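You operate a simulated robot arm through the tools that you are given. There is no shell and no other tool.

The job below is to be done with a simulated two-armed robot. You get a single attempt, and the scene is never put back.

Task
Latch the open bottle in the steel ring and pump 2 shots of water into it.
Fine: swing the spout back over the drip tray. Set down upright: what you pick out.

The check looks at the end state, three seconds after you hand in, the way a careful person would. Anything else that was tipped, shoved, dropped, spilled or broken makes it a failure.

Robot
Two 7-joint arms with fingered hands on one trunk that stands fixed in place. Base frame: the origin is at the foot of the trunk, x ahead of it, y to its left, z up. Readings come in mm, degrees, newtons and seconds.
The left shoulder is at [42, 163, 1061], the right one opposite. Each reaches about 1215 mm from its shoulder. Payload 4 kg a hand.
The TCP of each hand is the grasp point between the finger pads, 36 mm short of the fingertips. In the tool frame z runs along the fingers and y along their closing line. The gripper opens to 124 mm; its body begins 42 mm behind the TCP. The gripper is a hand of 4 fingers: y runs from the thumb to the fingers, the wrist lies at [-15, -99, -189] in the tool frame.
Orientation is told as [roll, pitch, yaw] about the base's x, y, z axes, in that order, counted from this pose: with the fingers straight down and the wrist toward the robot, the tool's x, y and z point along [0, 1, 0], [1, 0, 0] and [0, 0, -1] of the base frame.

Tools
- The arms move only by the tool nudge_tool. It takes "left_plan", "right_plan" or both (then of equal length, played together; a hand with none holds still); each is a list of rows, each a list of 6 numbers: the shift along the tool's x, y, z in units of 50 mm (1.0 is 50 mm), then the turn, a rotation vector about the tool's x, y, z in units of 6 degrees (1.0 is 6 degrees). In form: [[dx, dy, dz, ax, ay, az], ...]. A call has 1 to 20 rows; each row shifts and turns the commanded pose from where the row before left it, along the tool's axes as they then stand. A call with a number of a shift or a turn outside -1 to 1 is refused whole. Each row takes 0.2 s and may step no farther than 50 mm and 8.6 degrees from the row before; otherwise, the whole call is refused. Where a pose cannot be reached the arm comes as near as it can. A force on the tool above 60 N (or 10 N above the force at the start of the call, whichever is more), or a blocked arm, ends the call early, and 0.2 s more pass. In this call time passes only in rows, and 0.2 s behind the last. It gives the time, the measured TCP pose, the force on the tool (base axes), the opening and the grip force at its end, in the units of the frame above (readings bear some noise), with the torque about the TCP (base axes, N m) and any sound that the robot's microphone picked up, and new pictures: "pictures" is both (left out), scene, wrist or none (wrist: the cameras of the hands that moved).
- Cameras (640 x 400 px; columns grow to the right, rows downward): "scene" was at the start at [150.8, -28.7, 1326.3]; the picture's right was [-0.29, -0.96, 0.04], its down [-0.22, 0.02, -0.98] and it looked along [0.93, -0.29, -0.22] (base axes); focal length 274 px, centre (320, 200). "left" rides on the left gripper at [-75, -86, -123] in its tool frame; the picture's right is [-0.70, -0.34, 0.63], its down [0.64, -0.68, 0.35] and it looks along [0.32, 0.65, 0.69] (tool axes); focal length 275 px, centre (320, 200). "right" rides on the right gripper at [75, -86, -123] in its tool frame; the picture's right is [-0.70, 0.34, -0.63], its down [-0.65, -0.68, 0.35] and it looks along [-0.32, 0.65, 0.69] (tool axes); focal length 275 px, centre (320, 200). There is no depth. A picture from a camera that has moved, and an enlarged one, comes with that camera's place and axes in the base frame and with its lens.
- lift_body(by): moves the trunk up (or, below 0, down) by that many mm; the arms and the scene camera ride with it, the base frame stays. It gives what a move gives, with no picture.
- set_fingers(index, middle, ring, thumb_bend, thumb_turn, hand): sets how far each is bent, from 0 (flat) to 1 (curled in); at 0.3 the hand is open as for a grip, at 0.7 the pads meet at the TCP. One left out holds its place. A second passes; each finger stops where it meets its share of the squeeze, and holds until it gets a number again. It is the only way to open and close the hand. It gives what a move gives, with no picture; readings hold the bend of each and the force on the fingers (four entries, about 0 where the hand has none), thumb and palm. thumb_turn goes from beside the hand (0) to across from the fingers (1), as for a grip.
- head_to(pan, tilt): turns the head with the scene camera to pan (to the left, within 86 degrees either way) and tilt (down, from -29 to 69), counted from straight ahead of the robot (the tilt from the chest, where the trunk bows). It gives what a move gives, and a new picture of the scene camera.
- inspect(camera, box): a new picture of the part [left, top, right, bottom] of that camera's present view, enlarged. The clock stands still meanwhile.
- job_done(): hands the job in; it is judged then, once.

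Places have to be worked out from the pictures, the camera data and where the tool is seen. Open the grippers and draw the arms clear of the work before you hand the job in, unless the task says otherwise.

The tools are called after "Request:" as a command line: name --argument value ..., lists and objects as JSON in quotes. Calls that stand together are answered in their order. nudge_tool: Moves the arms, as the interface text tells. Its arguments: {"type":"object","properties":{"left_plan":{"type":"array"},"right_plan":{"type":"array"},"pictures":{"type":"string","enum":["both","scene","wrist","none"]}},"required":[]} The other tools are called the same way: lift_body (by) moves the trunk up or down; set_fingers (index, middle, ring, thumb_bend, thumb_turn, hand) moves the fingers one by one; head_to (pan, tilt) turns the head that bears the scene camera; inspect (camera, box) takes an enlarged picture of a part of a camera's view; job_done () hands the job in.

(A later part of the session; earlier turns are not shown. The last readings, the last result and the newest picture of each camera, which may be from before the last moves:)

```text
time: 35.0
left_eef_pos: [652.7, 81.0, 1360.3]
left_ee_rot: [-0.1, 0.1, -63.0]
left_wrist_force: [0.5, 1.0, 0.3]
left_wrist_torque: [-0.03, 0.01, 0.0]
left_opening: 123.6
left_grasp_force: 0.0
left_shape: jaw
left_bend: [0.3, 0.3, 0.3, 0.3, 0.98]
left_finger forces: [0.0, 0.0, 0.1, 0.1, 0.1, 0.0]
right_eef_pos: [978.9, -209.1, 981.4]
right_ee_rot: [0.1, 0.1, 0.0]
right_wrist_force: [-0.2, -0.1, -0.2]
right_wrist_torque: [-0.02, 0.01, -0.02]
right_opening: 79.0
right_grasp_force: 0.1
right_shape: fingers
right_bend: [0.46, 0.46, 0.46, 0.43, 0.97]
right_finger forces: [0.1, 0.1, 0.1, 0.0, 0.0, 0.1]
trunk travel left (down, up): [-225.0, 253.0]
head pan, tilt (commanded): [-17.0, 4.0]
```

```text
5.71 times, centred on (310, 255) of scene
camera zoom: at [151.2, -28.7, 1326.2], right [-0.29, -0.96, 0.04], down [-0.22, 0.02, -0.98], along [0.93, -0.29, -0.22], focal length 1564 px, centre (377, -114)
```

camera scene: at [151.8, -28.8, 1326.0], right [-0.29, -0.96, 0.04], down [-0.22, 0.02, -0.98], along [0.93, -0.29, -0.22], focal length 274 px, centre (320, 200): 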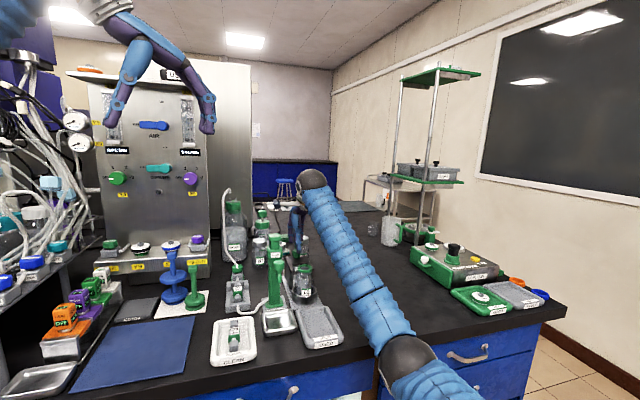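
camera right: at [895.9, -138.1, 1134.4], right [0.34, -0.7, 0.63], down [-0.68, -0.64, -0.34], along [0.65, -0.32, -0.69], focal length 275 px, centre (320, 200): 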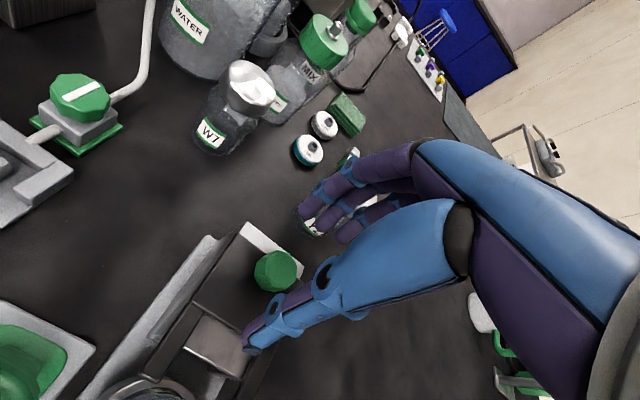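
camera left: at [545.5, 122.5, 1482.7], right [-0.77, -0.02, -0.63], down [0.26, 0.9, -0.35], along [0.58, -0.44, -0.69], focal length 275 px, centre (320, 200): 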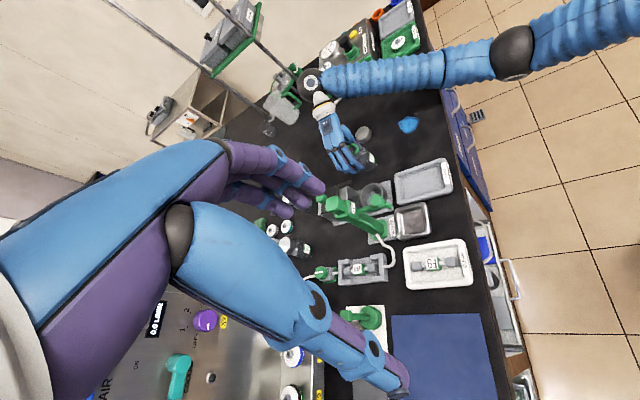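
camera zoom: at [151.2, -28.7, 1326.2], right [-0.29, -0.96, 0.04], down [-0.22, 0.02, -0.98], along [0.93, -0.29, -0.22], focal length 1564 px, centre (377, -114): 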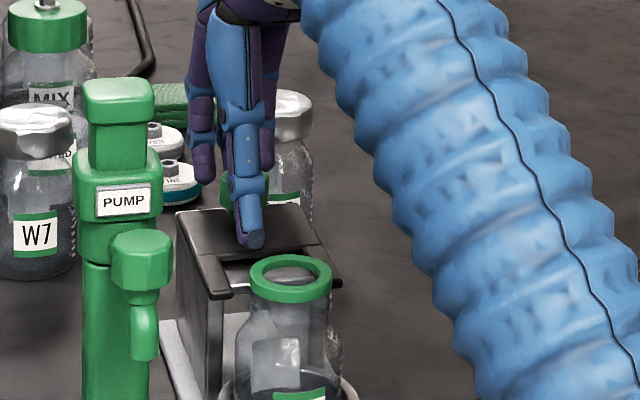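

Tips are at knob height and clear of the plate and bottle. I close index, middle and thumb on the knob.

Request:
set_fingers --hand "right" --index 0.6 --middle 0.6 --thumb_bend 0.58

Request:
inspect --camera "right" --box '[220, 170, 420, 370]'

Request:
inspect --camera "scene" --box '[280, 220, 340, 290]'

```text
time: 36.0
left_eef_pos: [652.1, 80.1, 1359.6]
left_ee_rot: [0.0, 0.0, -63.0]
left_wrist_force: [0.1, -0.3, -0.3]
left_wrist_torque: [0.0, -0.02, 0.0]
left_opening: 123.7
left_grasp_force: 0.0
left_shape: jaw
left_bend: [0.3, 0.3, 0.3, 0.3, 0.98]
left_finger forces: [0.0, 0.0, 0.0, 0.0, 0.0, 0.0]
right_eef_pos: [979.3, -209.3, 982.4]
right_ee_rot: [0.0, 0.1, 0.0]
right_wrist_force: [1.8, -0.4, 0.0]
right_wrist_torque: [-0.02, -0.03, 0.01]
right_opening: 35.7
right_grasp_force: 0.5
right_shape: fingers
right_bend: [0.6, 0.59, 0.46, 0.57, 0.97]
right_finger forces: [0.1, 0.8, 0.0, 0.1, 0.0, 0.0]
trunk travel left (down, up): [-225.0, 253.0]
head pan, tilt (commanded): [-17.0, 4.0]
```

```text
2.00 times, centred on (320, 270) of right
camera zoom: at [892.2, -134.1, 1104.7], right [0.34, -0.7, 0.63], down [-0.68, -0.65, -0.34], along [0.65, -0.32, -0.69], focal length 551 px, centre (320, 60)
```

zoom: 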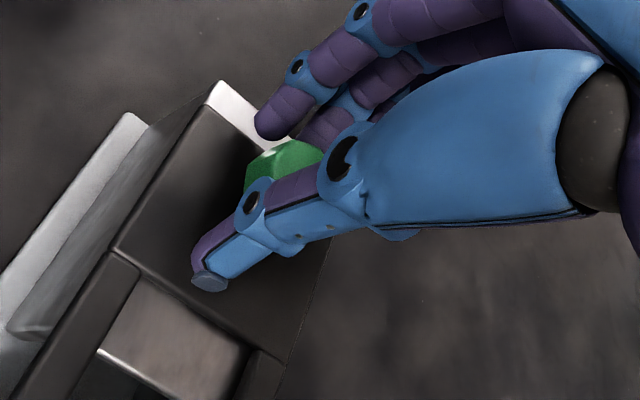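

```text
5.71 times, centred on (310, 255) of scene
camera zoom: at [151.0, -28.5, 1326.2], right [-0.29, -0.96, 0.04], down [-0.22, 0.02, -0.98], along [0.93, -0.29, -0.22], focal length 1564 px, centre (377, -114)
```

zoom: 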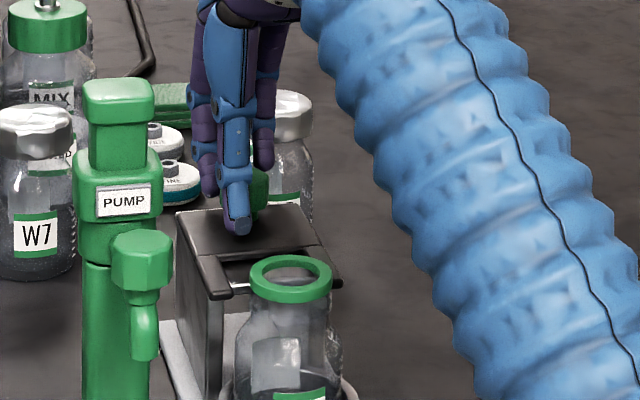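

Middle touches the knob while index passes on its +y side; I shift the hand 4 mm to -y and close further.

Request:
nudge_tool --right_plan '[[-0.08, 0, 0, 0, 0, 0]]' --pictures "none"

Request:
set_fingers --hand "right" --index 0.66 --middle 0.66 --thumb_bend 0.64

Request:
inspect --camera "right" --box '[220, 170, 420, 370]'

Request:
inspect --camera "scene" --box '[280, 220, 340, 290]'

```text
time: 36.4
left_eef_pos: [651.6, 80.0, 1359.6]
left_ee_rot: [0.0, 0.0, -63.0]
left_wrist_force: [-0.1, -0.6, 0.0]
left_wrist_torque: [0.02, 0.0, 0.01]
left_opening: 123.8
left_grasp_force: 0.0
left_shape: jaw
left_bend: [0.3, 0.3, 0.3, 0.3, 0.98]
left_finger forces: [0.0, 0.0, 0.0, 0.0, 0.1, 0.0]
right_eef_pos: [979.2, -212.7, 979.8]
right_ee_rot: [-0.1, 0.1, 0.0]
right_wrist_force: [-0.5, 0.6, 0.6]
right_wrist_torque: [0.0, -0.02, 0.0]
right_opening: 35.9
right_grasp_force: 1.4
right_shape: fingers
right_bend: [0.6, 0.59, 0.46, 0.57, 0.97]
right_finger forces: [0.0, 0.6, 0.1, 0.0, 0.0, 0.0]
trunk travel left (down, up): [-225.0, 253.0]
head pan, tilt (commanded): [-17.0, 4.0]
```

```text
time: 37.4
left_eef_pos: [651.9, 80.6, 1360.1]
left_ee_rot: [-0.2, 0.0, -63.0]
left_wrist_force: [-0.2, -0.8, 0.0]
left_wrist_torque: [0.02, -0.01, -0.01]
left_opening: 123.4
left_grasp_force: 0.0
left_shape: jaw
left_bend: [0.3, 0.3, 0.3, 0.3, 0.98]
left_finger forces: [0.1, 0.1, 0.0, 0.1, 0.0, 0.1]
right_eef_pos: [978.6, -213.3, 981.8]
right_ee_rot: [-0.1, 0.2, 0.0]
right_wrist_force: [-0.4, 0.7, -0.5]
right_wrist_torque: [0.03, -0.02, -0.01]
right_opening: 23.1
right_grasp_force: 3.3
right_shape: fingers
right_bend: [0.65, 0.63, 0.46, 0.63, 0.97]
right_finger forces: [1.4, 2.9, 0.1, 0.0, 3.9, 0.0]
trunk travel left (down, up): [-225.0, 253.0]
head pan, tilt (commanded): [-17.0, 4.0]
```

```text
2.00 times, centred on (320, 270) of right
camera zoom: at [892.3, -137.4, 1104.2], right [0.34, -0.7, 0.63], down [-0.68, -0.65, -0.34], along [0.65, -0.32, -0.69], focal length 551 px, centre (320, 60)
```

zoom: 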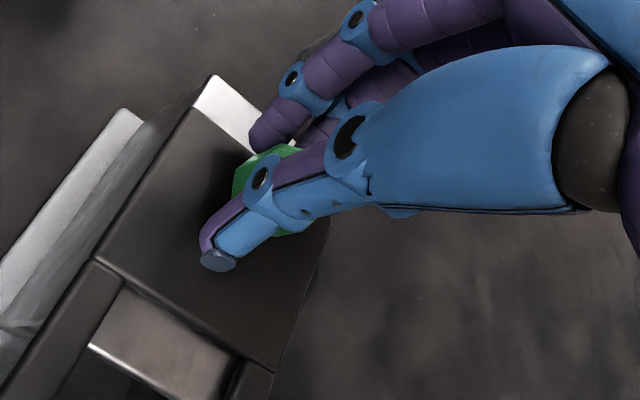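

```text
5.71 times, centred on (310, 255) of scene
camera zoom: at [151.0, -28.5, 1326.2], right [-0.29, -0.96, 0.04], down [-0.22, 0.02, -0.98], along [0.93, -0.29, -0.22], focal length 1564 px, centre (377, -114)
```

zoom: 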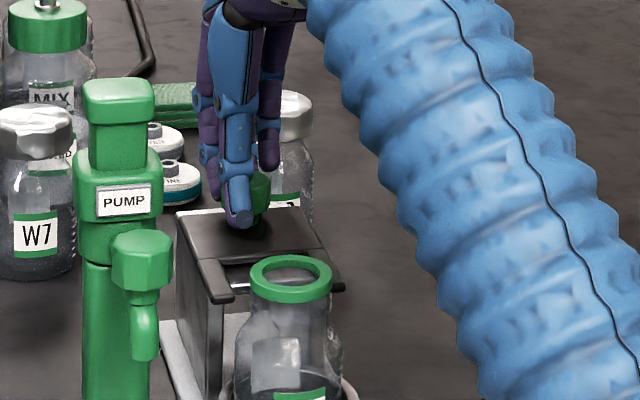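

The knob is pinched (index 1.4, middle 2.9, thumb 3.9 N). I pull it toward the robot 20 mm in small steps and see whether the fork slides.

Request:
nudge_tool --right_plan '[[0, -0.1, 0, 0, 0, 0], [0, -0.1, 0, 0, 0, 0], [0, -0.1, 0, 0, 0, 0], [0, -0.1, 0, 0, 0, 0]]' --pictures "none"

Request:
inspect --camera "scene" --box '[280, 230, 340, 300]'

Request:
inspect --camera "left" --box '[310, 150, 420, 250]'

```text
time: 38.4
left_eef_pos: [652.0, 79.9, 1359.7]
left_ee_rot: [0.0, 0.0, -63.0]
left_wrist_force: [-0.1, 0.2, 0.2]
left_wrist_torque: [0.04, 0.02, -0.01]
left_opening: 123.6
left_grasp_force: 0.0
left_shape: jaw
left_bend: [0.3, 0.3, 0.3, 0.3, 0.98]
left_finger forces: [0.1, 0.0, 0.0, 0.0, 0.1, 0.1]
right_eef_pos: [958.5, -212.5, 981.1]
right_ee_rot: [0.0, 0.1, 0.0]
right_wrist_force: [1.9, -0.3, -0.5]
right_wrist_torque: [-0.01, -0.06, -0.02]
right_opening: 22.9
right_grasp_force: 4.5
right_shape: fingers
right_bend: [0.65, 0.63, 0.46, 0.63, 0.97]
right_finger forces: [1.3, 3.7, 0.0, 0.0, 3.2, 0.1]
trunk travel left (down, up): [-225.0, 253.0]
head pan, tilt (commanded): [-17.0, 4.0]
```

```text
5.71 times, centred on (310, 265) of scene
camera zoom: at [150.9, -28.6, 1326.3], right [-0.29, -0.96, 0.04], down [-0.22, 0.02, -0.98], along [0.93, -0.29, -0.22], focal length 1564 px, centre (377, -171)
```

zoom: 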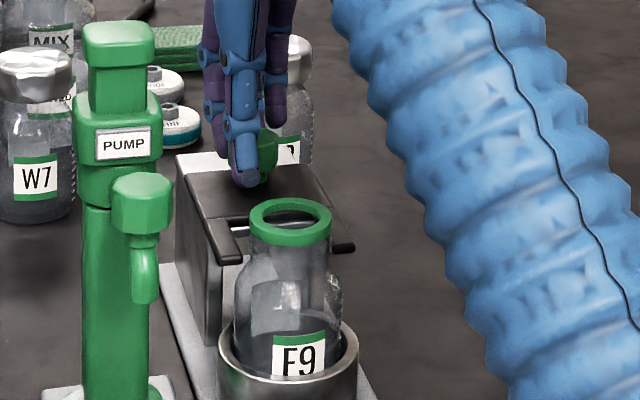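

```text
4.00 times, centred on (365, 200) of left
camera zoom: at [545.6, 122.6, 1482.7], right [-0.77, -0.02, -0.63], down [0.26, 0.9, -0.35], along [0.58, -0.44, -0.69], focal length 1101 px, centre (140, 200)
```

zoom: 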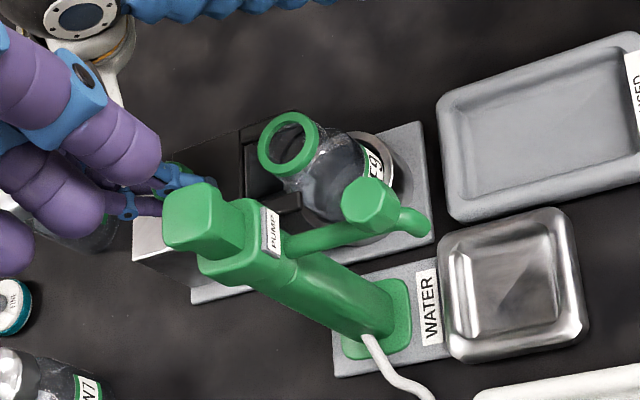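

The fork slides freely (≈2 N) and its prongs run just under the collar on both sides. I continue 15 mm in 3–5 mm steps.

Request:
nudge_tool --right_plan '[[0, -0.1, 0, 0, 0, 0], [0, -0.1, 0, 0, 0, 0], [0, -0.1, 0, 0, 0, 0]]' --pictures "none"

Request:
inspect --camera "scene" --box '[280, 230, 340, 300]'

Request:
inspect --camera "left" --box '[340, 160, 410, 230]'

```text
time: 39.2
left_eef_pos: [651.2, 79.6, 1359.4]
left_ee_rot: [0.0, 0.0, -63.0]
left_wrist_force: [0.1, 0.2, -0.1]
left_wrist_torque: [0.0, -0.02, 0.01]
left_opening: 123.7
left_grasp_force: 0.0
left_shape: jaw
left_bend: [0.3, 0.3, 0.3, 0.3, 0.98]
left_finger forces: [0.0, 0.0, 0.0, 0.1, 0.0, 0.0]
right_eef_pos: [942.9, -212.3, 981.0]
right_ee_rot: [0.0, 0.1, 0.1]
right_wrist_force: [0.3, -0.3, -0.9]
right_wrist_torque: [-0.04, -0.04, -0.02]
right_opening: 22.5
right_grasp_force: 4.2
right_shape: fingers
right_bend: [0.65, 0.63, 0.46, 0.63, 0.97]
right_finger forces: [1.0, 3.7, 0.1, 0.0, 2.9, 0.1]
trunk travel left (down, up): [-225.0, 253.0]
head pan, tilt (commanded): [-17.0, 4.0]
```

```text
5.71 times, centred on (310, 265) of scene
camera zoom: at [150.9, -28.7, 1326.2], right [-0.29, -0.96, 0.04], down [-0.22, 0.02, -0.98], along [0.93, -0.29, -0.22], focal length 1564 px, centre (377, -171)
```

zoom: 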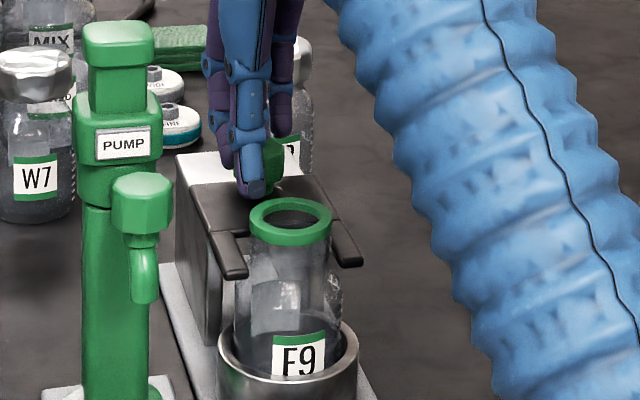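

```text
5.71 times, centred on (375, 195) of left
camera zoom: at [545.6, 122.5, 1482.7], right [-0.77, -0.02, -0.63], down [0.26, 0.9, -0.35], along [0.58, -0.44, -0.69], focal length 1573 px, centre (6, 229)
```

zoom: 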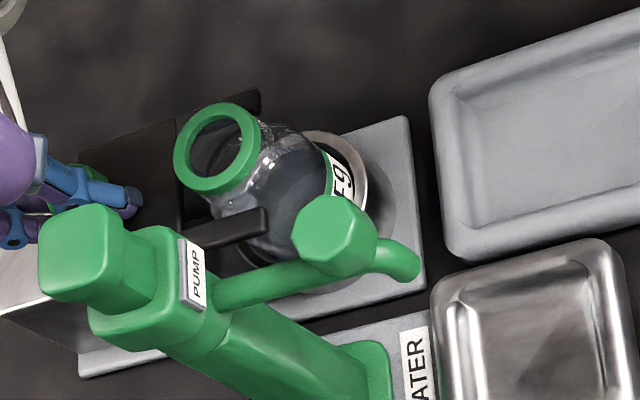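

35 mm travelled with the prongs now alongside the neck. I keep pulling in 4 mm steps and watch for the end stop or a click.

Request:
nudge_tool --right_plan '[[0, -0.08, 0, 0, 0, 0], [0, -0.08, 0, 0, 0, 0]]' --pictures "none"

```text
time: 39.8
left_eef_pos: [651.3, 81.4, 1360.2]
left_ee_rot: [0.0, 0.1, -63.0]
left_wrist_force: [-0.1, -0.1, 0.9]
left_wrist_torque: [-0.01, 0.01, -0.03]
left_opening: 123.8
left_grasp_force: 0.1
left_shape: jaw
left_bend: [0.3, 0.3, 0.3, 0.3, 0.98]
left_finger forces: [0.1, 0.0, 0.0, 0.1, 0.0, 0.1]
right_eef_pos: [936.2, -211.2, 981.2]
right_ee_rot: [0.0, 0.1, 0.0]
right_wrist_force: [1.1, -0.4, -0.7]
right_wrist_torque: [-0.01, -0.05, 0.0]
right_opening: 22.3
right_grasp_force: 4.2
right_shape: fingers
right_bend: [0.65, 0.63, 0.46, 0.63, 0.97]
right_finger forces: [1.0, 3.5, 0.1, 0.0, 3.3, 0.0]
trunk travel left (down, up): [-225.0, 253.0]
head pan, tilt (commanded): [-17.0, 4.0]
```

Still sliding freely at about 1–2 N. Two more 4 mm steps.

Request:
nudge_tool --right_plan '[[0, -0.08, 0, 0, 0, 0], [0, -0.08, 0, 0, 0, 0]]' --pictures "none"

Request:
inspect --camera "scene" --box '[280, 230, 340, 300]'

Request:
inspect --camera "left" --box '[340, 160, 410, 230]'

```text
time: 40.4
left_eef_pos: [651.9, 80.1, 1361.0]
left_ee_rot: [-0.1, 0.0, -62.9]
left_wrist_force: [-0.5, 0.0, 0.0]
left_wrist_torque: [0.01, 0.0, -0.03]
left_opening: 123.6
left_grasp_force: 0.0
left_shape: jaw
left_bend: [0.3, 0.3, 0.3, 0.3, 0.98]
left_finger forces: [0.0, 0.1, 0.0, 0.0, 0.0, 0.0]
right_eef_pos: [928.1, -213.2, 981.3]
right_ee_rot: [-0.1, 0.0, 0.0]
right_wrist_force: [10.2, -1.3, 2.2]
right_wrist_torque: [-0.01, -0.46, -0.01]
right_opening: 21.9
right_grasp_force: 6.0
right_shape: fingers
right_bend: [0.63, 0.61, 0.46, 0.64, 0.97]
right_finger forces: [3.8, 7.2, 0.0, 0.0, 0.7, 0.0]
trunk travel left (down, up): [-225.0, 253.0]
head pan, tilt (commanded): [-17.0, 4.0]
```

```text
5.71 times, centred on (310, 265) of scene
camera zoom: at [151.7, -28.5, 1326.2], right [-0.29, -0.96, 0.04], down [-0.22, 0.02, -0.98], along [0.93, -0.29, -0.22], focal length 1564 px, centre (377, -171)
```

zoom: 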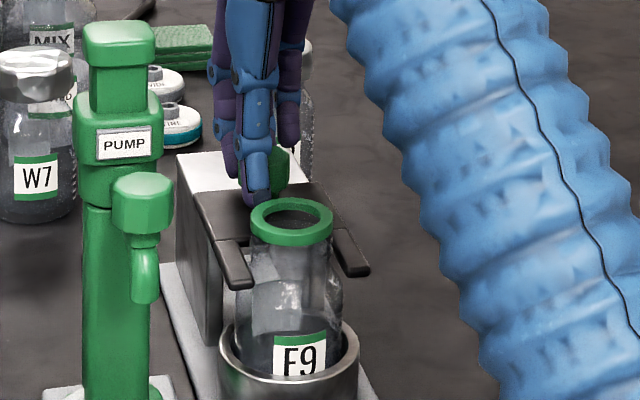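

```text
5.71 times, centred on (375, 195) of left
camera zoom: at [546.4, 122.8, 1482.5], right [-0.77, -0.02, -0.63], down [0.26, 0.9, -0.35], along [0.58, -0.44, -0.69], focal length 1573 px, centre (6, 229)
```

zoom: 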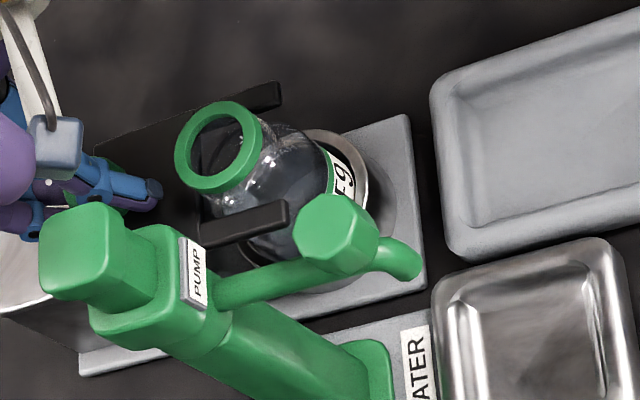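

Resistance rose to 10 N after about 48 mm of travel, with the bottle unmoved. I pull 4 mm more gently to see if this is a detent or the stop.

Request:
nudge_tool --right_plan '[[0, -0.04, 0, 0, 0, 0], [0, -0.04, 0, 0, 0, 0]]' --pictures "none"

Request:
inspect --camera "scene" --box '[280, 230, 340, 300]'

Request:
inspect --camera "right" --box '[120, 170, 420, 370]'

```text
time: 41.0
left_eef_pos: [653.7, 80.3, 1359.1]
left_ee_rot: [-0.2, -0.1, -63.0]
left_wrist_force: [0.2, 0.4, -0.1]
left_wrist_torque: [-0.01, 0.0, 0.02]
left_opening: 123.6
left_grasp_force: 0.1
left_shape: jaw
left_bend: [0.3, 0.3, 0.3, 0.3, 0.98]
left_finger forces: [0.1, 0.1, 0.0, 0.0, 0.1, 0.0]
right_eef_pos: [925.0, -211.6, 981.0]
right_ee_rot: [-0.1, 0.1, 0.0]
right_wrist_force: [17.0, -2.9, 8.5]
right_wrist_torque: [-0.11, -0.74, -0.07]
right_opening: 24.8
right_grasp_force: 8.8
right_shape: fingers
right_bend: [0.61, 0.59, 0.46, 0.64, 0.97]
right_finger forces: [6.2, 11.0, 0.1, 0.1, 0.0, 0.0]
trunk travel left (down, up): [-225.0, 253.0]
head pan, tilt (commanded): [-17.0, 4.0]
```

```text
5.71 times, centred on (310, 265) of scene
camera zoom: at [151.6, -28.6, 1326.3], right [-0.29, -0.96, 0.04], down [-0.22, 0.02, -0.98], along [0.93, -0.29, -0.22], focal length 1564 px, centre (377, -171)
```

zoom: 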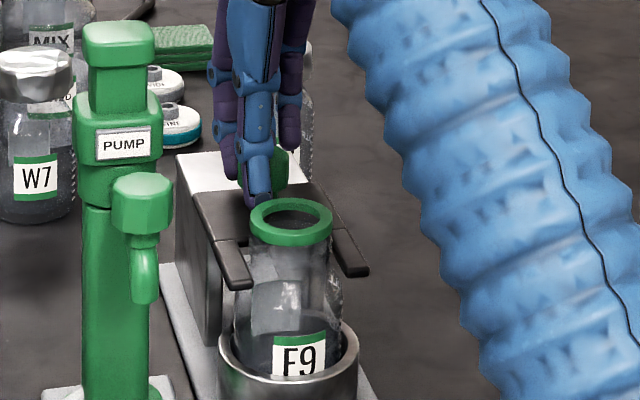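

```text
2.00 times, centred on (270, 270) of right
camera zoom: at [838.0, -137.2, 1104.4], right [0.34, -0.7, 0.63], down [-0.68, -0.64, -0.35], along [0.65, -0.32, -0.69], focal length 551 px, centre (420, 60)
```

zoom: 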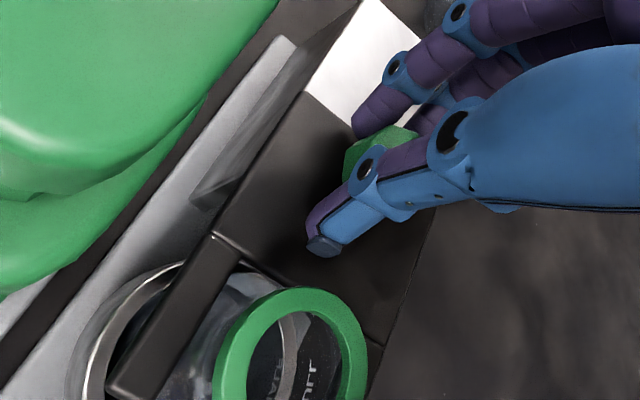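

Force goes up without further travel and the bottle doesn't move, so the fork is at its stop with its slot end right behind the neck. I unload 5 mm and open the fingers.

Request:
nudge_tool --right_plan '[[0, 0.1, 0, 0, 0, 0]]' --pictures "none"

Request:
set_fingers --hand "right" --index 0.5 --middle 0.5 --ring 0.46 --thumb_bend 0.54

Request:
inspect --camera "scene" --box '[280, 230, 340, 300]'

Request:
inspect --camera "right" --box '[120, 170, 420, 370]'

```text
time: 41.4
left_eef_pos: [652.4, 81.0, 1359.8]
left_ee_rot: [-0.1, -0.2, -63.0]
left_wrist_force: [0.1, 0.8, -0.5]
left_wrist_torque: [0.0, 0.0, -0.01]
left_opening: 123.5
left_grasp_force: 0.1
left_shape: jaw
left_bend: [0.3, 0.3, 0.3, 0.3, 0.98]
left_finger forces: [0.0, 0.0, 0.0, 0.1, 0.0, 0.0]
right_eef_pos: [928.6, -212.5, 980.6]
right_ee_rot: [0.0, 0.1, 0.0]
right_wrist_force: [8.3, -1.9, 4.6]
right_wrist_torque: [-0.05, -0.4, -0.01]
right_opening: 21.7
right_grasp_force: 5.9
right_shape: fingers
right_bend: [0.63, 0.61, 0.46, 0.64, 0.97]
right_finger forces: [3.5, 7.3, 0.1, 0.1, 0.8, 0.0]
trunk travel left (down, up): [-225.0, 253.0]
head pan, tilt (commanded): [-17.0, 4.0]
```

```text
time: 42.4
left_eef_pos: [652.2, 79.6, 1360.5]
left_ee_rot: [0.0, 0.1, -62.9]
left_wrist_force: [-0.4, 0.1, 0.5]
left_wrist_torque: [0.0, -0.01, 0.03]
left_opening: 123.5
left_grasp_force: 0.0
left_shape: jaw
left_bend: [0.3, 0.3, 0.3, 0.3, 0.98]
left_finger forces: [0.0, 0.0, 0.1, 0.0, 0.1, 0.0]
right_eef_pos: [927.8, -211.2, 980.7]
right_ee_rot: [-0.1, 0.1, 0.0]
right_wrist_force: [-0.2, -0.9, 0.2]
right_wrist_torque: [0.03, -0.02, -0.01]
right_opening: 55.6
right_grasp_force: 0.1
right_shape: fingers
right_bend: [0.5, 0.5, 0.46, 0.54, 0.97]
right_finger forces: [0.0, 0.1, 0.0, 0.0, 0.1, 0.0]
trunk travel left (down, up): [-225.0, 253.0]
head pan, tilt (commanded): [-17.0, 4.0]
```

```text
5.71 times, centred on (310, 265) of scene
camera zoom: at [150.9, -28.6, 1326.2], right [-0.29, -0.96, 0.04], down [-0.22, 0.02, -0.98], along [0.93, -0.29, -0.22], focal length 1564 px, centre (377, -171)
```

zoom: 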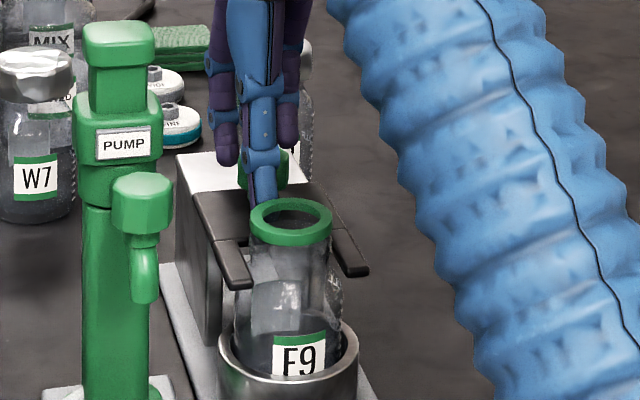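

```text
2.00 times, centred on (270, 270) of right
camera zoom: at [842.1, -136.7, 1104.1], right [0.34, -0.7, 0.63], down [-0.68, -0.65, -0.34], along [0.65, -0.32, -0.69], focal length 551 px, centre (420, 60)
```

zoom: 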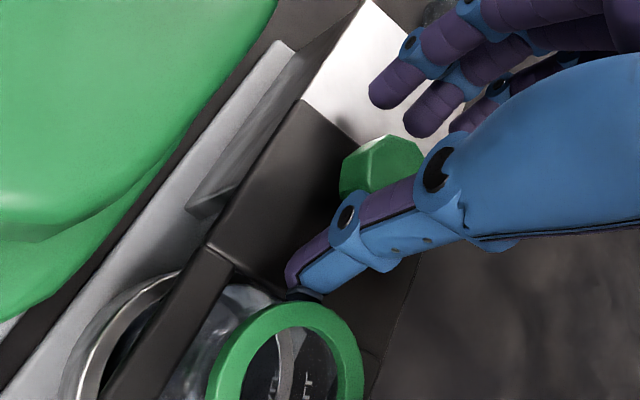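

The fork stays put around the neck. The thumb tip is close to the collar, so I ease 4 mm away and rise straight up.

Request:
nudge_tool --right_plan '[[0, 0.08, -0.05, 0, 0, 0], [0, 0, -0.4, 0, 0, 0], [0, 0, -0.9, 0, 0, 0], [0, 0, -0.9, 0, 0, 0], [0, 0, -0.9, 0, 0, 0], [0, 0, -0.9, 0, 0, 0]]' --pictures "both"

Request:
inspect --camera "right" --box '[100, 180, 260, 340]'

Request:
inspect --camera "scene" --box '[280, 230, 340, 310]'

Request:
inspect --camera "left" --box '[340, 160, 410, 230]'

```text
time: 43.8
left_eef_pos: [651.0, 80.7, 1361.8]
left_ee_rot: [0.0, -0.1, -63.0]
left_wrist_force: [-0.5, -0.5, 0.8]
left_wrist_torque: [0.02, -0.02, -0.01]
left_opening: 123.6
left_grasp_force: 0.1
left_shape: jaw
left_bend: [0.3, 0.3, 0.3, 0.3, 0.98]
left_finger forces: [0.0, 0.0, 0.0, 0.1, 0.0, 0.0]
right_eef_pos: [932.6, -212.3, 1189.0]
right_ee_rot: [0.0, 0.0, 0.0]
right_wrist_force: [-0.7, -0.4, 0.8]
right_wrist_torque: [0.03, -0.03, 0.01]
right_opening: 55.7
right_grasp_force: 0.1
right_shape: fingers
right_bend: [0.5, 0.5, 0.46, 0.54, 0.97]
right_finger forces: [0.1, 0.0, 0.0, 0.1, 0.1, 0.0]
trunk travel left (down, up): [-225.0, 253.0]
head pan, tilt (commanded): [-17.0, 4.0]
camera scene: at [149.8, -28.2, 1326.6], right [-0.29, -0.96, 0.04], down [-0.22, 0.02, -0.98], along [0.93, -0.29, -0.21], focal length 274 px, centre (320, 200)
camera right: at [846.3, -136.9, 1310.3], right [0.34, -0.7, 0.63], down [-0.68, -0.65, -0.35], along [0.65, -0.32, -0.69], focal length 275 px, centre (320, 200)
```

scene: 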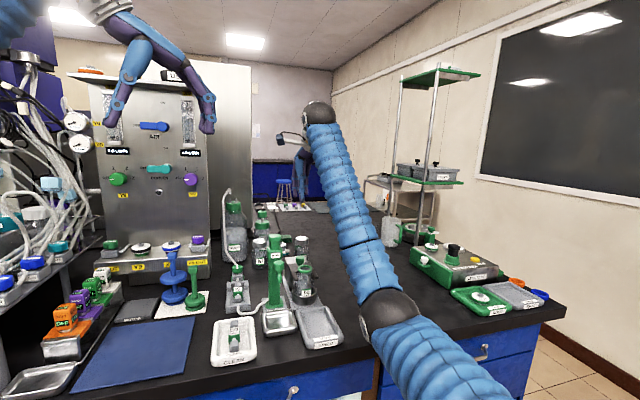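
right: 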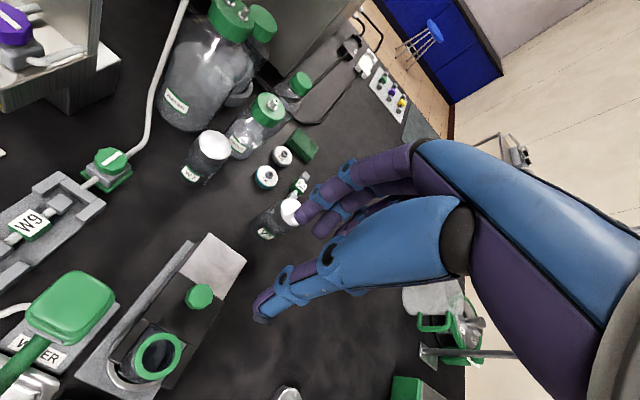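

```text
2.50 times, centred on (180, 260) of right
camera zoom: at [846.3, -136.9, 1310.3], right [0.34, -0.7, 0.63], down [-0.68, -0.65, -0.35], along [0.65, -0.32, -0.69], focal length 688 px, centre (670, 50)
```

zoom: 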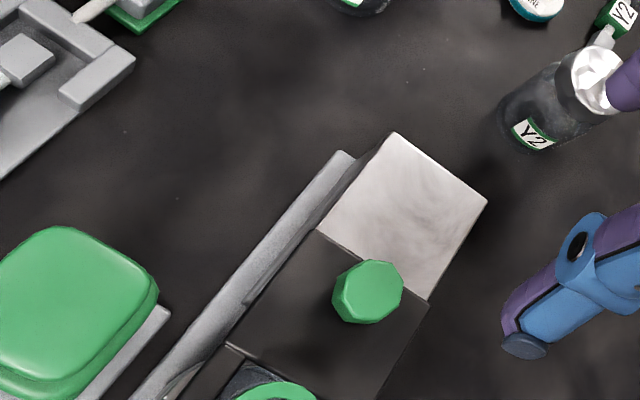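

```text
5.00 times, centred on (310, 270) of scene
camera zoom: at [149.8, -28.2, 1326.6], right [-0.29, -0.96, 0.04], down [-0.22, 0.02, -0.98], along [0.93, -0.29, -0.21], focal length 1368 px, centre (370, -150)
```

zoom: 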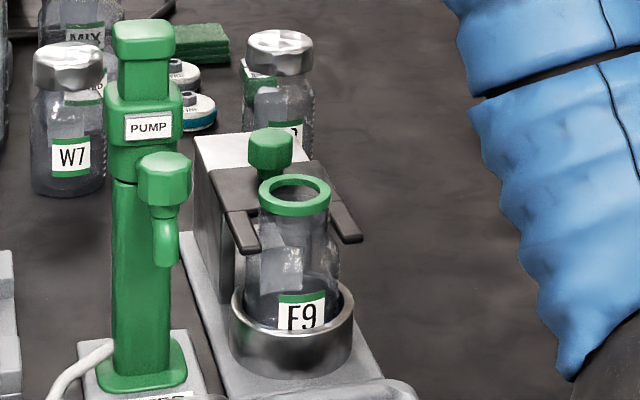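

```text
5.71 times, centred on (375, 195) of left
camera zoom: at [544.2, 123.1, 1483.5], right [-0.77, -0.02, -0.63], down [0.26, 0.9, -0.35], along [0.58, -0.44, -0.69], focal length 1573 px, centre (6, 229)
```

zoom: 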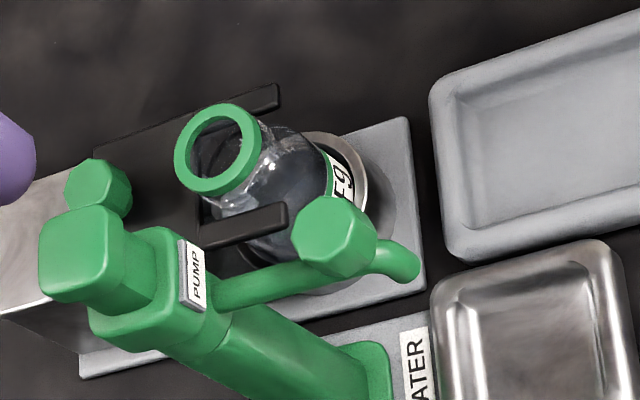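

Latch fork is around F9's neck, bottle undisturbed. Next the spout: I take the right hand back to near its start pose, from where its camera overlooks the pump.

Request:
nudge_tool --right_plan '[[-0.33, -0.853, -0.174, 0, 0, 0], [-0.33, -0.853, -0.174, 0, 0, 0], [-0.33, -0.853, -0.174, 0, 0, 0], [-0.33, -0.853, -0.174, 0, 0, 0], [-0.33, -0.853, -0.174, 0, 0, 0], [-0.33, -0.853, -0.174, 0, 0, 0], [-0.33, -0.853, -0.174, 0, 0, 0], [-0.33, -0.853, -0.174, 0, 0, 0], [-0.33, -0.853, -0.174, 0, 0, 0], [-0.33, -0.853, -0.174, 0, 0, 0]]' --pictures "both"

Request:
inspect --camera "right" --box '[110, 0, 270, 150]'

Request:
inspect --camera "scene" --box '[255, 220, 345, 320]'

```text
time: 46.0
left_eef_pos: [649.6, 80.1, 1361.5]
left_ee_rot: [0.2, -0.2, -62.8]
left_wrist_force: [-0.4, -0.9, 0.2]
left_wrist_torque: [0.03, -0.01, 0.02]
left_opening: 124.0
left_grasp_force: 0.0
left_shape: jaw
left_bend: [0.3, 0.3, 0.3, 0.3, 0.98]
left_finger forces: [0.1, 0.0, 0.0, 0.0, 0.1, 0.0]
right_eef_pos: [502.2, -377.0, 1272.5]
right_ee_rot: [0.0, 0.0, 0.1]
right_wrist_force: [0.2, 0.8, -0.1]
right_wrist_torque: [0.0, -0.02, 0.0]
right_opening: 56.0
right_grasp_force: 0.0
right_shape: fingers
right_bend: [0.5, 0.5, 0.46, 0.54, 0.98]
right_finger forces: [0.0, 0.0, 0.1, 0.0, 0.0, 0.0]
trunk travel left (down, up): [-225.0, 253.0]
head pan, tilt (commanded): [-17.0, 4.0]
camera scene: at [149.2, -29.0, 1326.6], right [-0.29, -0.96, 0.04], down [-0.22, 0.02, -0.98], along [0.93, -0.29, -0.21], focal length 274 px, centre (320, 200)
camera right: at [416.3, -301.8, 1395.0], right [0.34, -0.7, 0.63], down [-0.68, -0.65, -0.35], along [0.65, -0.31, -0.69], focal length 275 px, centre (320, 200)
```

scene: 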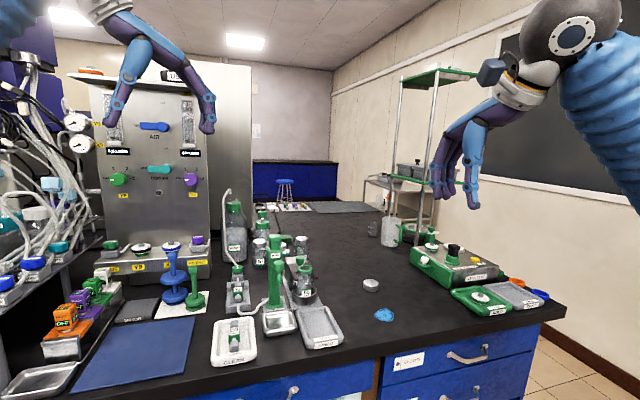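
right: 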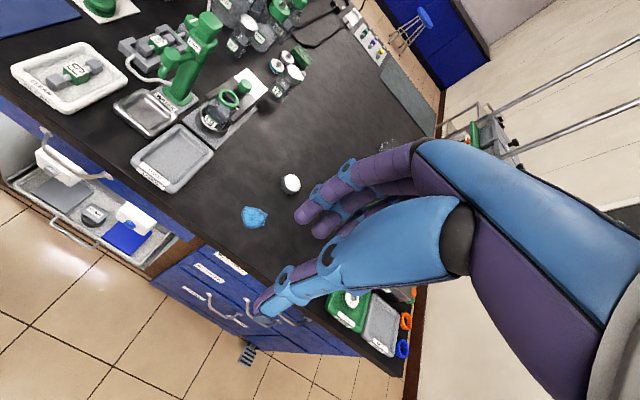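

```text
2.67 times, centred on (190, 75) of right
camera zoom: at [416.3, -301.8, 1395.0], right [0.34, -0.7, 0.63], down [-0.68, -0.65, -0.35], along [0.65, -0.31, -0.69], focal length 734 px, centre (667, 533)
```

zoom: 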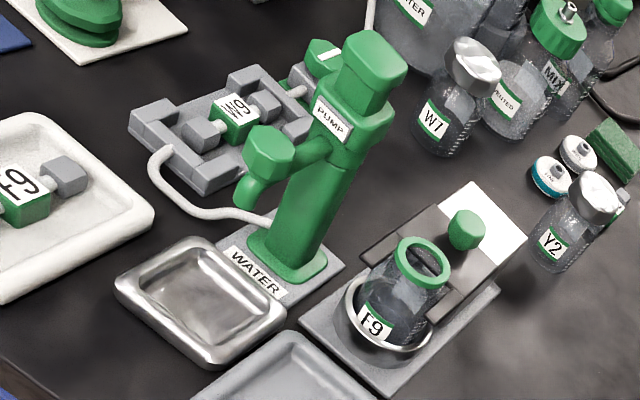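

```text
4.00 times, centred on (300, 270) of scene
camera zoom: at [149.2, -29.0, 1326.6], right [-0.29, -0.96, 0.04], down [-0.22, 0.02, -0.98], along [0.93, -0.29, -0.21], focal length 1094 px, centre (400, -80)
```

zoom: 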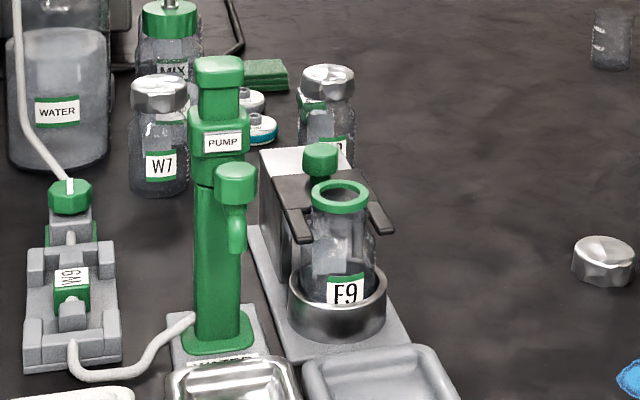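

Hex knob of the spout fixed at (781,-124,1014), column at (868,-123), head top z≈1065. I check how the left hand's command stands (it was limited at yaw -63) by turning it back 24°.

Request:
nudge_tool --left_plan '[[0, 0, 0, 0, 0, -1], [0, 0, 0, 0, 0, -1], [0, 0, 0, 0, 0, -1], [0, 0, 0, 0, 0, -1]]' --pictures "none"

```text
time: 47.0
left_eef_pos: [651.6, 79.8, 1361.1]
left_ee_rot: [0.0, 0.1, -39.0]
left_wrist_force: [0.1, 0.4, -0.5]
left_wrist_torque: [-0.03, 0.03, 0.0]
left_opening: 123.6
left_grasp_force: 0.1
left_shape: jaw
left_bend: [0.3, 0.3, 0.3, 0.3, 0.98]
left_finger forces: [0.1, 0.0, 0.1, 0.1, 0.1, 0.1]
right_eef_pos: [504.5, -377.3, 1271.2]
right_ee_rot: [0.1, 0.0, -0.1]
right_wrist_force: [0.4, -0.4, 0.1]
right_wrist_torque: [0.01, -0.01, 0.01]
right_opening: 55.6
right_grasp_force: 0.1
right_shape: fingers
right_bend: [0.5, 0.5, 0.46, 0.54, 0.98]
right_finger forces: [0.0, 0.0, 0.0, 0.1, 0.1, 0.0]
trunk travel left (down, up): [-225.0, 253.0]
head pan, tilt (commanded): [-17.0, 4.0]
```

The command follows the reached pose, so the left hand is at yaw -39. I bring it over the spout's hex knob, staying at z≈1160.

Request:
nudge_tool --left_plan '[[-0.31, 0.914, 0, 0, 0, 0], [-0.31, 0.914, 0, 0, 0, 0], [-0.31, 0.914, 0, 0, 0, 0], [-0.31, 0.914, 0, 0, 0, 0], [-0.31, 0.914, 0, 0, 0, 0], [0, 0, 1, 0, 0, 0], [0, 0, 1, 0, 0, 0], [0, 0, 1, 0, 0, 0], [0, 0, 1, 0, 0, 0], [0, 0, 0, 0, 0, 1], [0, 0, 0, 0, 0, 1], [0, 0, 0, 0, 0, 1], [0, 0, 0, 0, 0, 1], [0, 0, 0, 0, 0, 1], [0, 0, 0, 0, 0, 1], [0, 0, 0, 0, 0, 1], [0, 0, 0, 0, 0, 1]]' --pictures "both"

Request:
inspect --camera "right" --box '[80, 0, 280, 160]'

```text
time: 50.6
left_eef_pos: [779.7, -125.3, 1161.8]
left_ee_rot: [0.0, 0.0, -57.0]
left_wrist_force: [0.3, -0.3, 0.6]
left_wrist_torque: [-0.01, 0.07, -0.02]
left_opening: 124.0
left_grasp_force: 0.1
left_shape: jaw
left_bend: [0.3, 0.3, 0.3, 0.3, 0.98]
left_finger forces: [0.0, 0.1, 0.0, 0.1, 0.0, 0.0]
left hand out of reach, approached as far as the arm can: row 13, 14, 15, 16, 17
right_eef_pos: [503.7, -377.4, 1271.9]
right_ee_rot: [0.0, 0.1, 0.0]
right_wrist_force: [-0.8, 0.4, 0.4]
right_wrist_torque: [0.0, 0.02, 0.0]
right_opening: 55.8
right_grasp_force: 0.1
right_shape: fingers
right_bend: [0.5, 0.5, 0.46, 0.54, 0.98]
right_finger forces: [0.0, 0.0, 0.0, 0.1, 0.1, 0.0]
trunk travel left (down, up): [-225.0, 253.0]
head pan, tilt (commanded): [-17.0, 4.0]
camera scene: at [150.8, -28.8, 1326.3], right [-0.29, -0.96, 0.04], down [-0.22, 0.02, -0.98], along [0.93, -0.29, -0.22], focal length 274 px, centre (320, 200)
camera left: at [670.6, -93.6, 1283.2], right [-0.77, -0.1, -0.63], down [0.17, 0.92, -0.35], along [0.62, -0.37, -0.69], focal length 275 px, centre (320, 200)
```

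scene: 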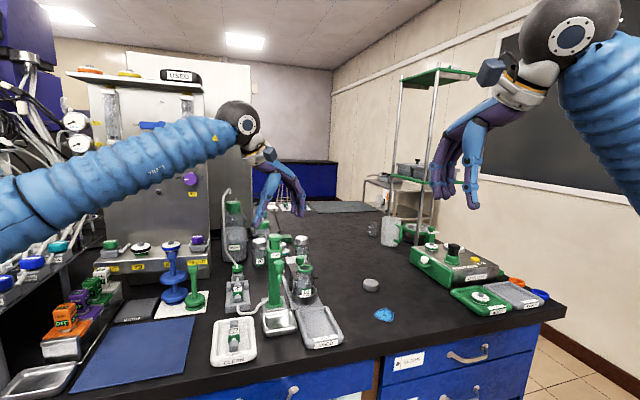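
left: 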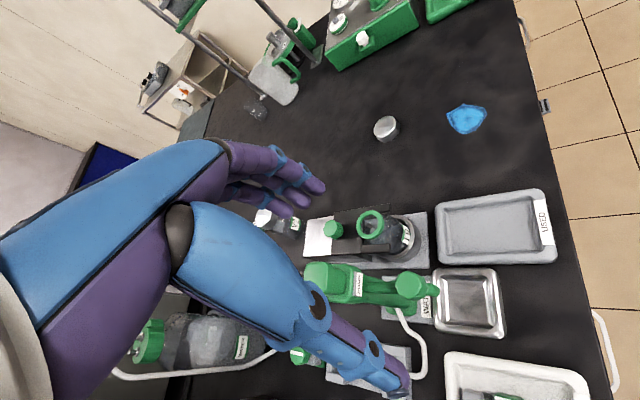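

```text
2.50 times, centred on (180, 80) of right
camera zoom: at [418.2, -301.8, 1394.3], right [0.34, -0.7, 0.63], down [-0.68, -0.65, -0.34], along [0.65, -0.32, -0.69], focal length 688 px, centre (670, 500)
```

zoom: 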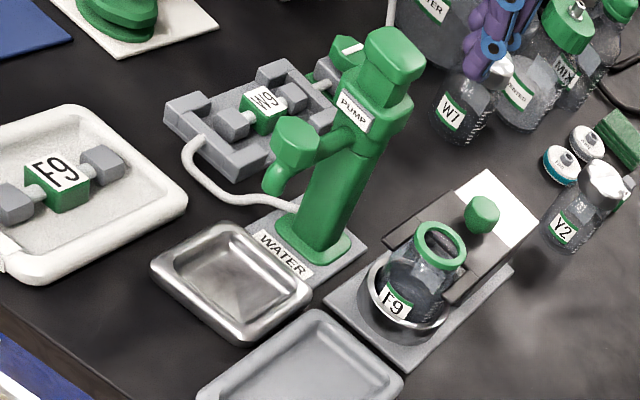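

Left hand is over the hex knob at yaw -57. I set its fingers to a cage (ring kept wide), then lower to just above the knob to check the line-up.

Request:
set_fingers --hand "left" --index 0.46 --middle 0.45 --ring 0.3 --thumb_bend 0.46

Request:
nudge_tool --left_plan '[[0, 0, 0.8, 0, 0, 0], [0, 0, 0.8, 0, 0, 0]]' --pictures "wrist"

Request:
inspect --camera "left" --box '[290, 160, 450, 360]'

Request:
inspect --camera "right" --box '[110, 0, 250, 120]'

Request:
inspect --camera "scene" --box '[240, 190, 330, 300]'

```text
time: 51.6
left_eef_pos: [782.3, -124.7, 1160.8]
left_ee_rot: [0.0, -0.1, -57.0]
left_wrist_force: [-0.7, -0.1, 0.1]
left_wrist_torque: [0.0, 0.0, -0.03]
left_opening: 74.7
left_grasp_force: 0.1
left_shape: fingers
left_bend: [0.46, 0.45, 0.3, 0.46, 0.98]
left_finger forces: [0.0, 0.0, 0.0, 0.0, 0.0, 0.0]
right_eef_pos: [504.3, -377.7, 1271.2]
right_ee_rot: [0.0, 0.2, -0.1]
right_wrist_force: [0.1, 0.3, -0.1]
right_wrist_torque: [-0.02, 0.01, -0.03]
right_opening: 56.0
right_grasp_force: 0.1
right_shape: fingers
right_bend: [0.5, 0.5, 0.46, 0.54, 0.98]
right_finger forces: [0.0, 0.1, 0.0, 0.0, 0.1, 0.0]
trunk travel left (down, up): [-225.0, 253.0]
head pan, tilt (commanded): [-17.0, 4.0]
```

```text
time: 52.2
left_eef_pos: [782.9, -124.4, 1079.9]
left_ee_rot: [-0.1, -0.1, -57.0]
left_wrist_force: [-0.2, 0.4, 0.0]
left_wrist_torque: [0.01, 0.0, -0.03]
left_opening: 74.7
left_grasp_force: 0.0
left_shape: fingers
left_bend: [0.46, 0.45, 0.3, 0.46, 0.98]
left_finger forces: [0.0, 0.0, 0.0, 0.0, 0.1, 0.0]
right_eef_pos: [504.5, -377.2, 1269.7]
right_ee_rot: [-0.1, 0.1, 0.1]
right_wrist_force: [-0.2, 0.7, -0.9]
right_wrist_torque: [0.01, 0.04, -0.03]
right_opening: 55.9
right_grasp_force: 0.0
right_shape: fingers
right_bend: [0.5, 0.5, 0.46, 0.54, 0.98]
right_finger forces: [0.0, 0.0, 0.0, 0.0, 0.0, 0.0]
trunk travel left (down, up): [-225.0, 253.0]
head pan, tilt (commanded): [-17.0, 4.0]
camera left: at [672.3, -93.3, 1202.9], right [-0.77, -0.1, -0.63], down [0.17, 0.92, -0.35], along [0.62, -0.37, -0.69], focal length 275 px, centre (320, 200)
```

left: 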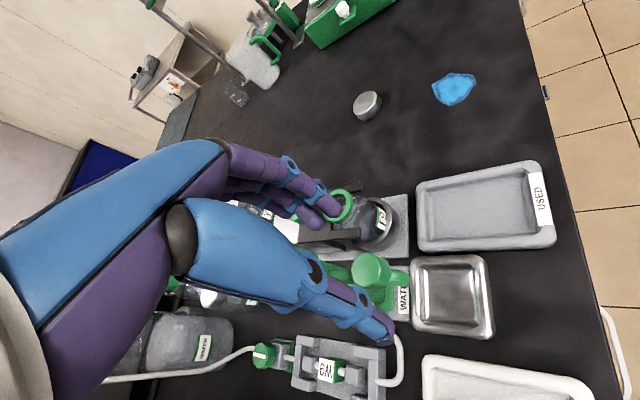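

```text
2.00 times, centred on (370, 260) of left
camera zoom: at [672.3, -93.3, 1202.9], right [-0.77, -0.1, -0.63], down [0.17, 0.92, -0.35], along [0.62, -0.37, -0.69], focal length 551 px, centre (220, 80)
```

zoom: 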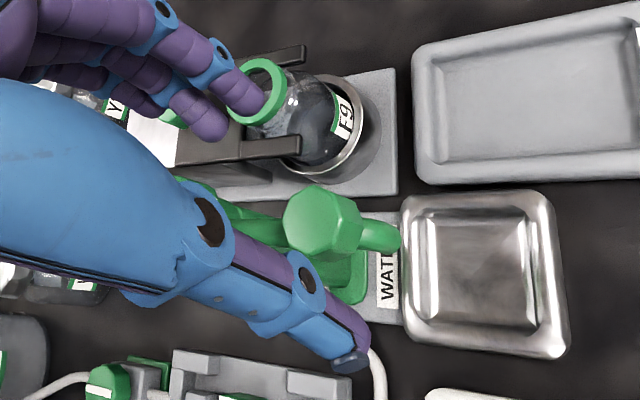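

```text
3.33 times, centred on (180, 60) of right
camera zoom: at [418.6, -301.7, 1394.0], right [0.34, -0.7, 0.63], down [-0.68, -0.65, -0.34], along [0.65, -0.32, -0.69], focal length 918 px, centre (787, 667)
```

zoom: 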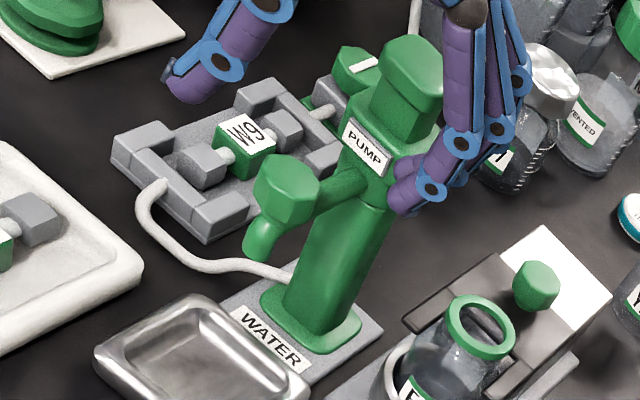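

```text
3.64 times, centred on (285, 245) of scene
camera zoom: at [151.2, -28.7, 1326.1], right [-0.29, -0.96, 0.04], down [-0.22, 0.02, -0.98], along [0.93, -0.29, -0.22], focal length 995 px, centre (447, 36)
```

zoom: 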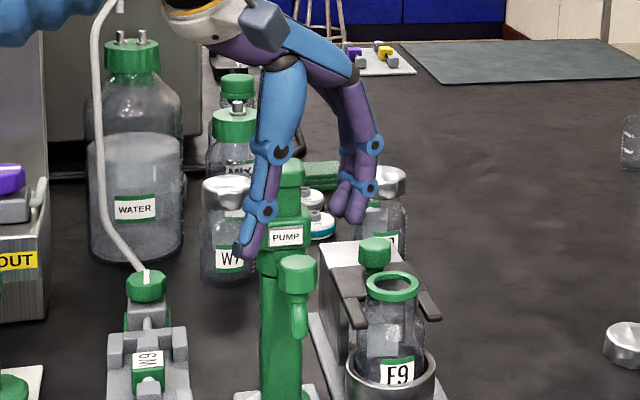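

Knob sits between thumb and index/middle as planned. I lower 42 mm so the thumb and fingertips straddle the knob (tips ≈ z 1002).

Request:
nudge_tool --left_plan '[[0, 0, 0.28, 0, 0, 0], [0, 0, 0.28, 0, 0, 0], [0, 0, 0.28, 0, 0, 0]]' --pictures "none"

Request:
inspect --camera "left" --box '[290, 160, 450, 360]'

Request:
inspect --camera "right" --box '[110, 0, 250, 120]'

```text
time: 53.0
left_eef_pos: [780.9, -123.1, 1036.9]
left_ee_rot: [-0.1, 0.0, -57.0]
left_wrist_force: [0.4, 0.5, 0.7]
left_wrist_torque: [-0.06, 0.01, -0.01]
left_opening: 74.8
left_grasp_force: 0.0
left_shape: fingers
left_bend: [0.46, 0.45, 0.3, 0.46, 0.98]
left_finger forces: [0.1, 0.0, 0.1, 0.0, 0.0, 0.1]
right_eef_pos: [504.3, -377.1, 1270.6]
right_ee_rot: [0.1, 0.1, 0.1]
right_wrist_force: [1.4, 0.6, 0.5]
right_wrist_torque: [0.0, 0.02, 0.01]
right_opening: 55.9
right_grasp_force: 0.0
right_shape: fingers
right_bend: [0.5, 0.5, 0.46, 0.54, 0.98]
right_finger forces: [0.0, 0.0, 0.0, 0.0, 0.0, 0.0]
trunk travel left (down, up): [-225.0, 253.0]
head pan, tilt (commanded): [-17.0, 4.0]
```

```text
2.00 times, centred on (370, 260) of left
camera zoom: at [671.2, -92.5, 1159.8], right [-0.77, -0.1, -0.63], down [0.17, 0.92, -0.35], along [0.62, -0.37, -0.69], focal length 551 px, centre (220, 80)
```

zoom: 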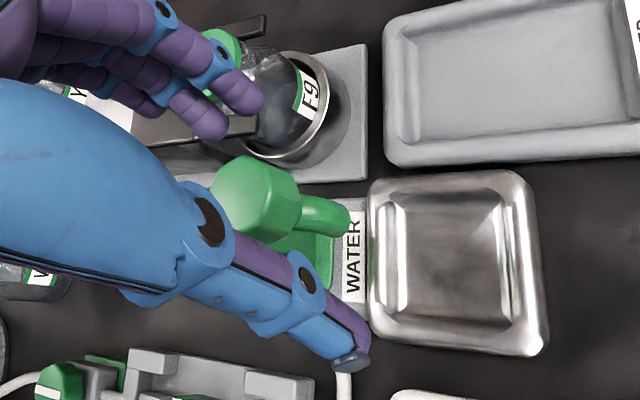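

```text
3.33 times, centred on (180, 60) of right
camera zoom: at [418.6, -301.6, 1394.1], right [0.34, -0.7, 0.63], down [-0.68, -0.65, -0.34], along [0.65, -0.32, -0.69], focal length 918 px, centre (787, 667)
```

zoom: 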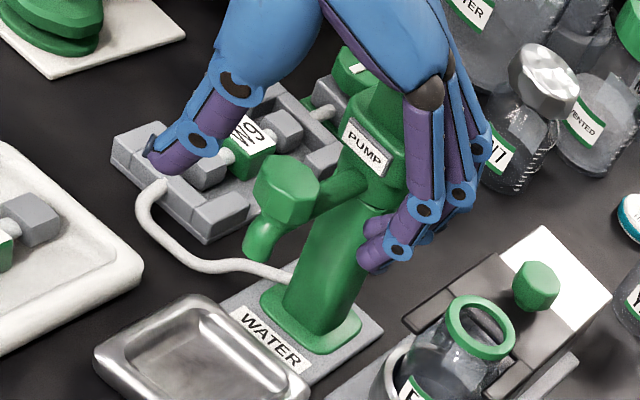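

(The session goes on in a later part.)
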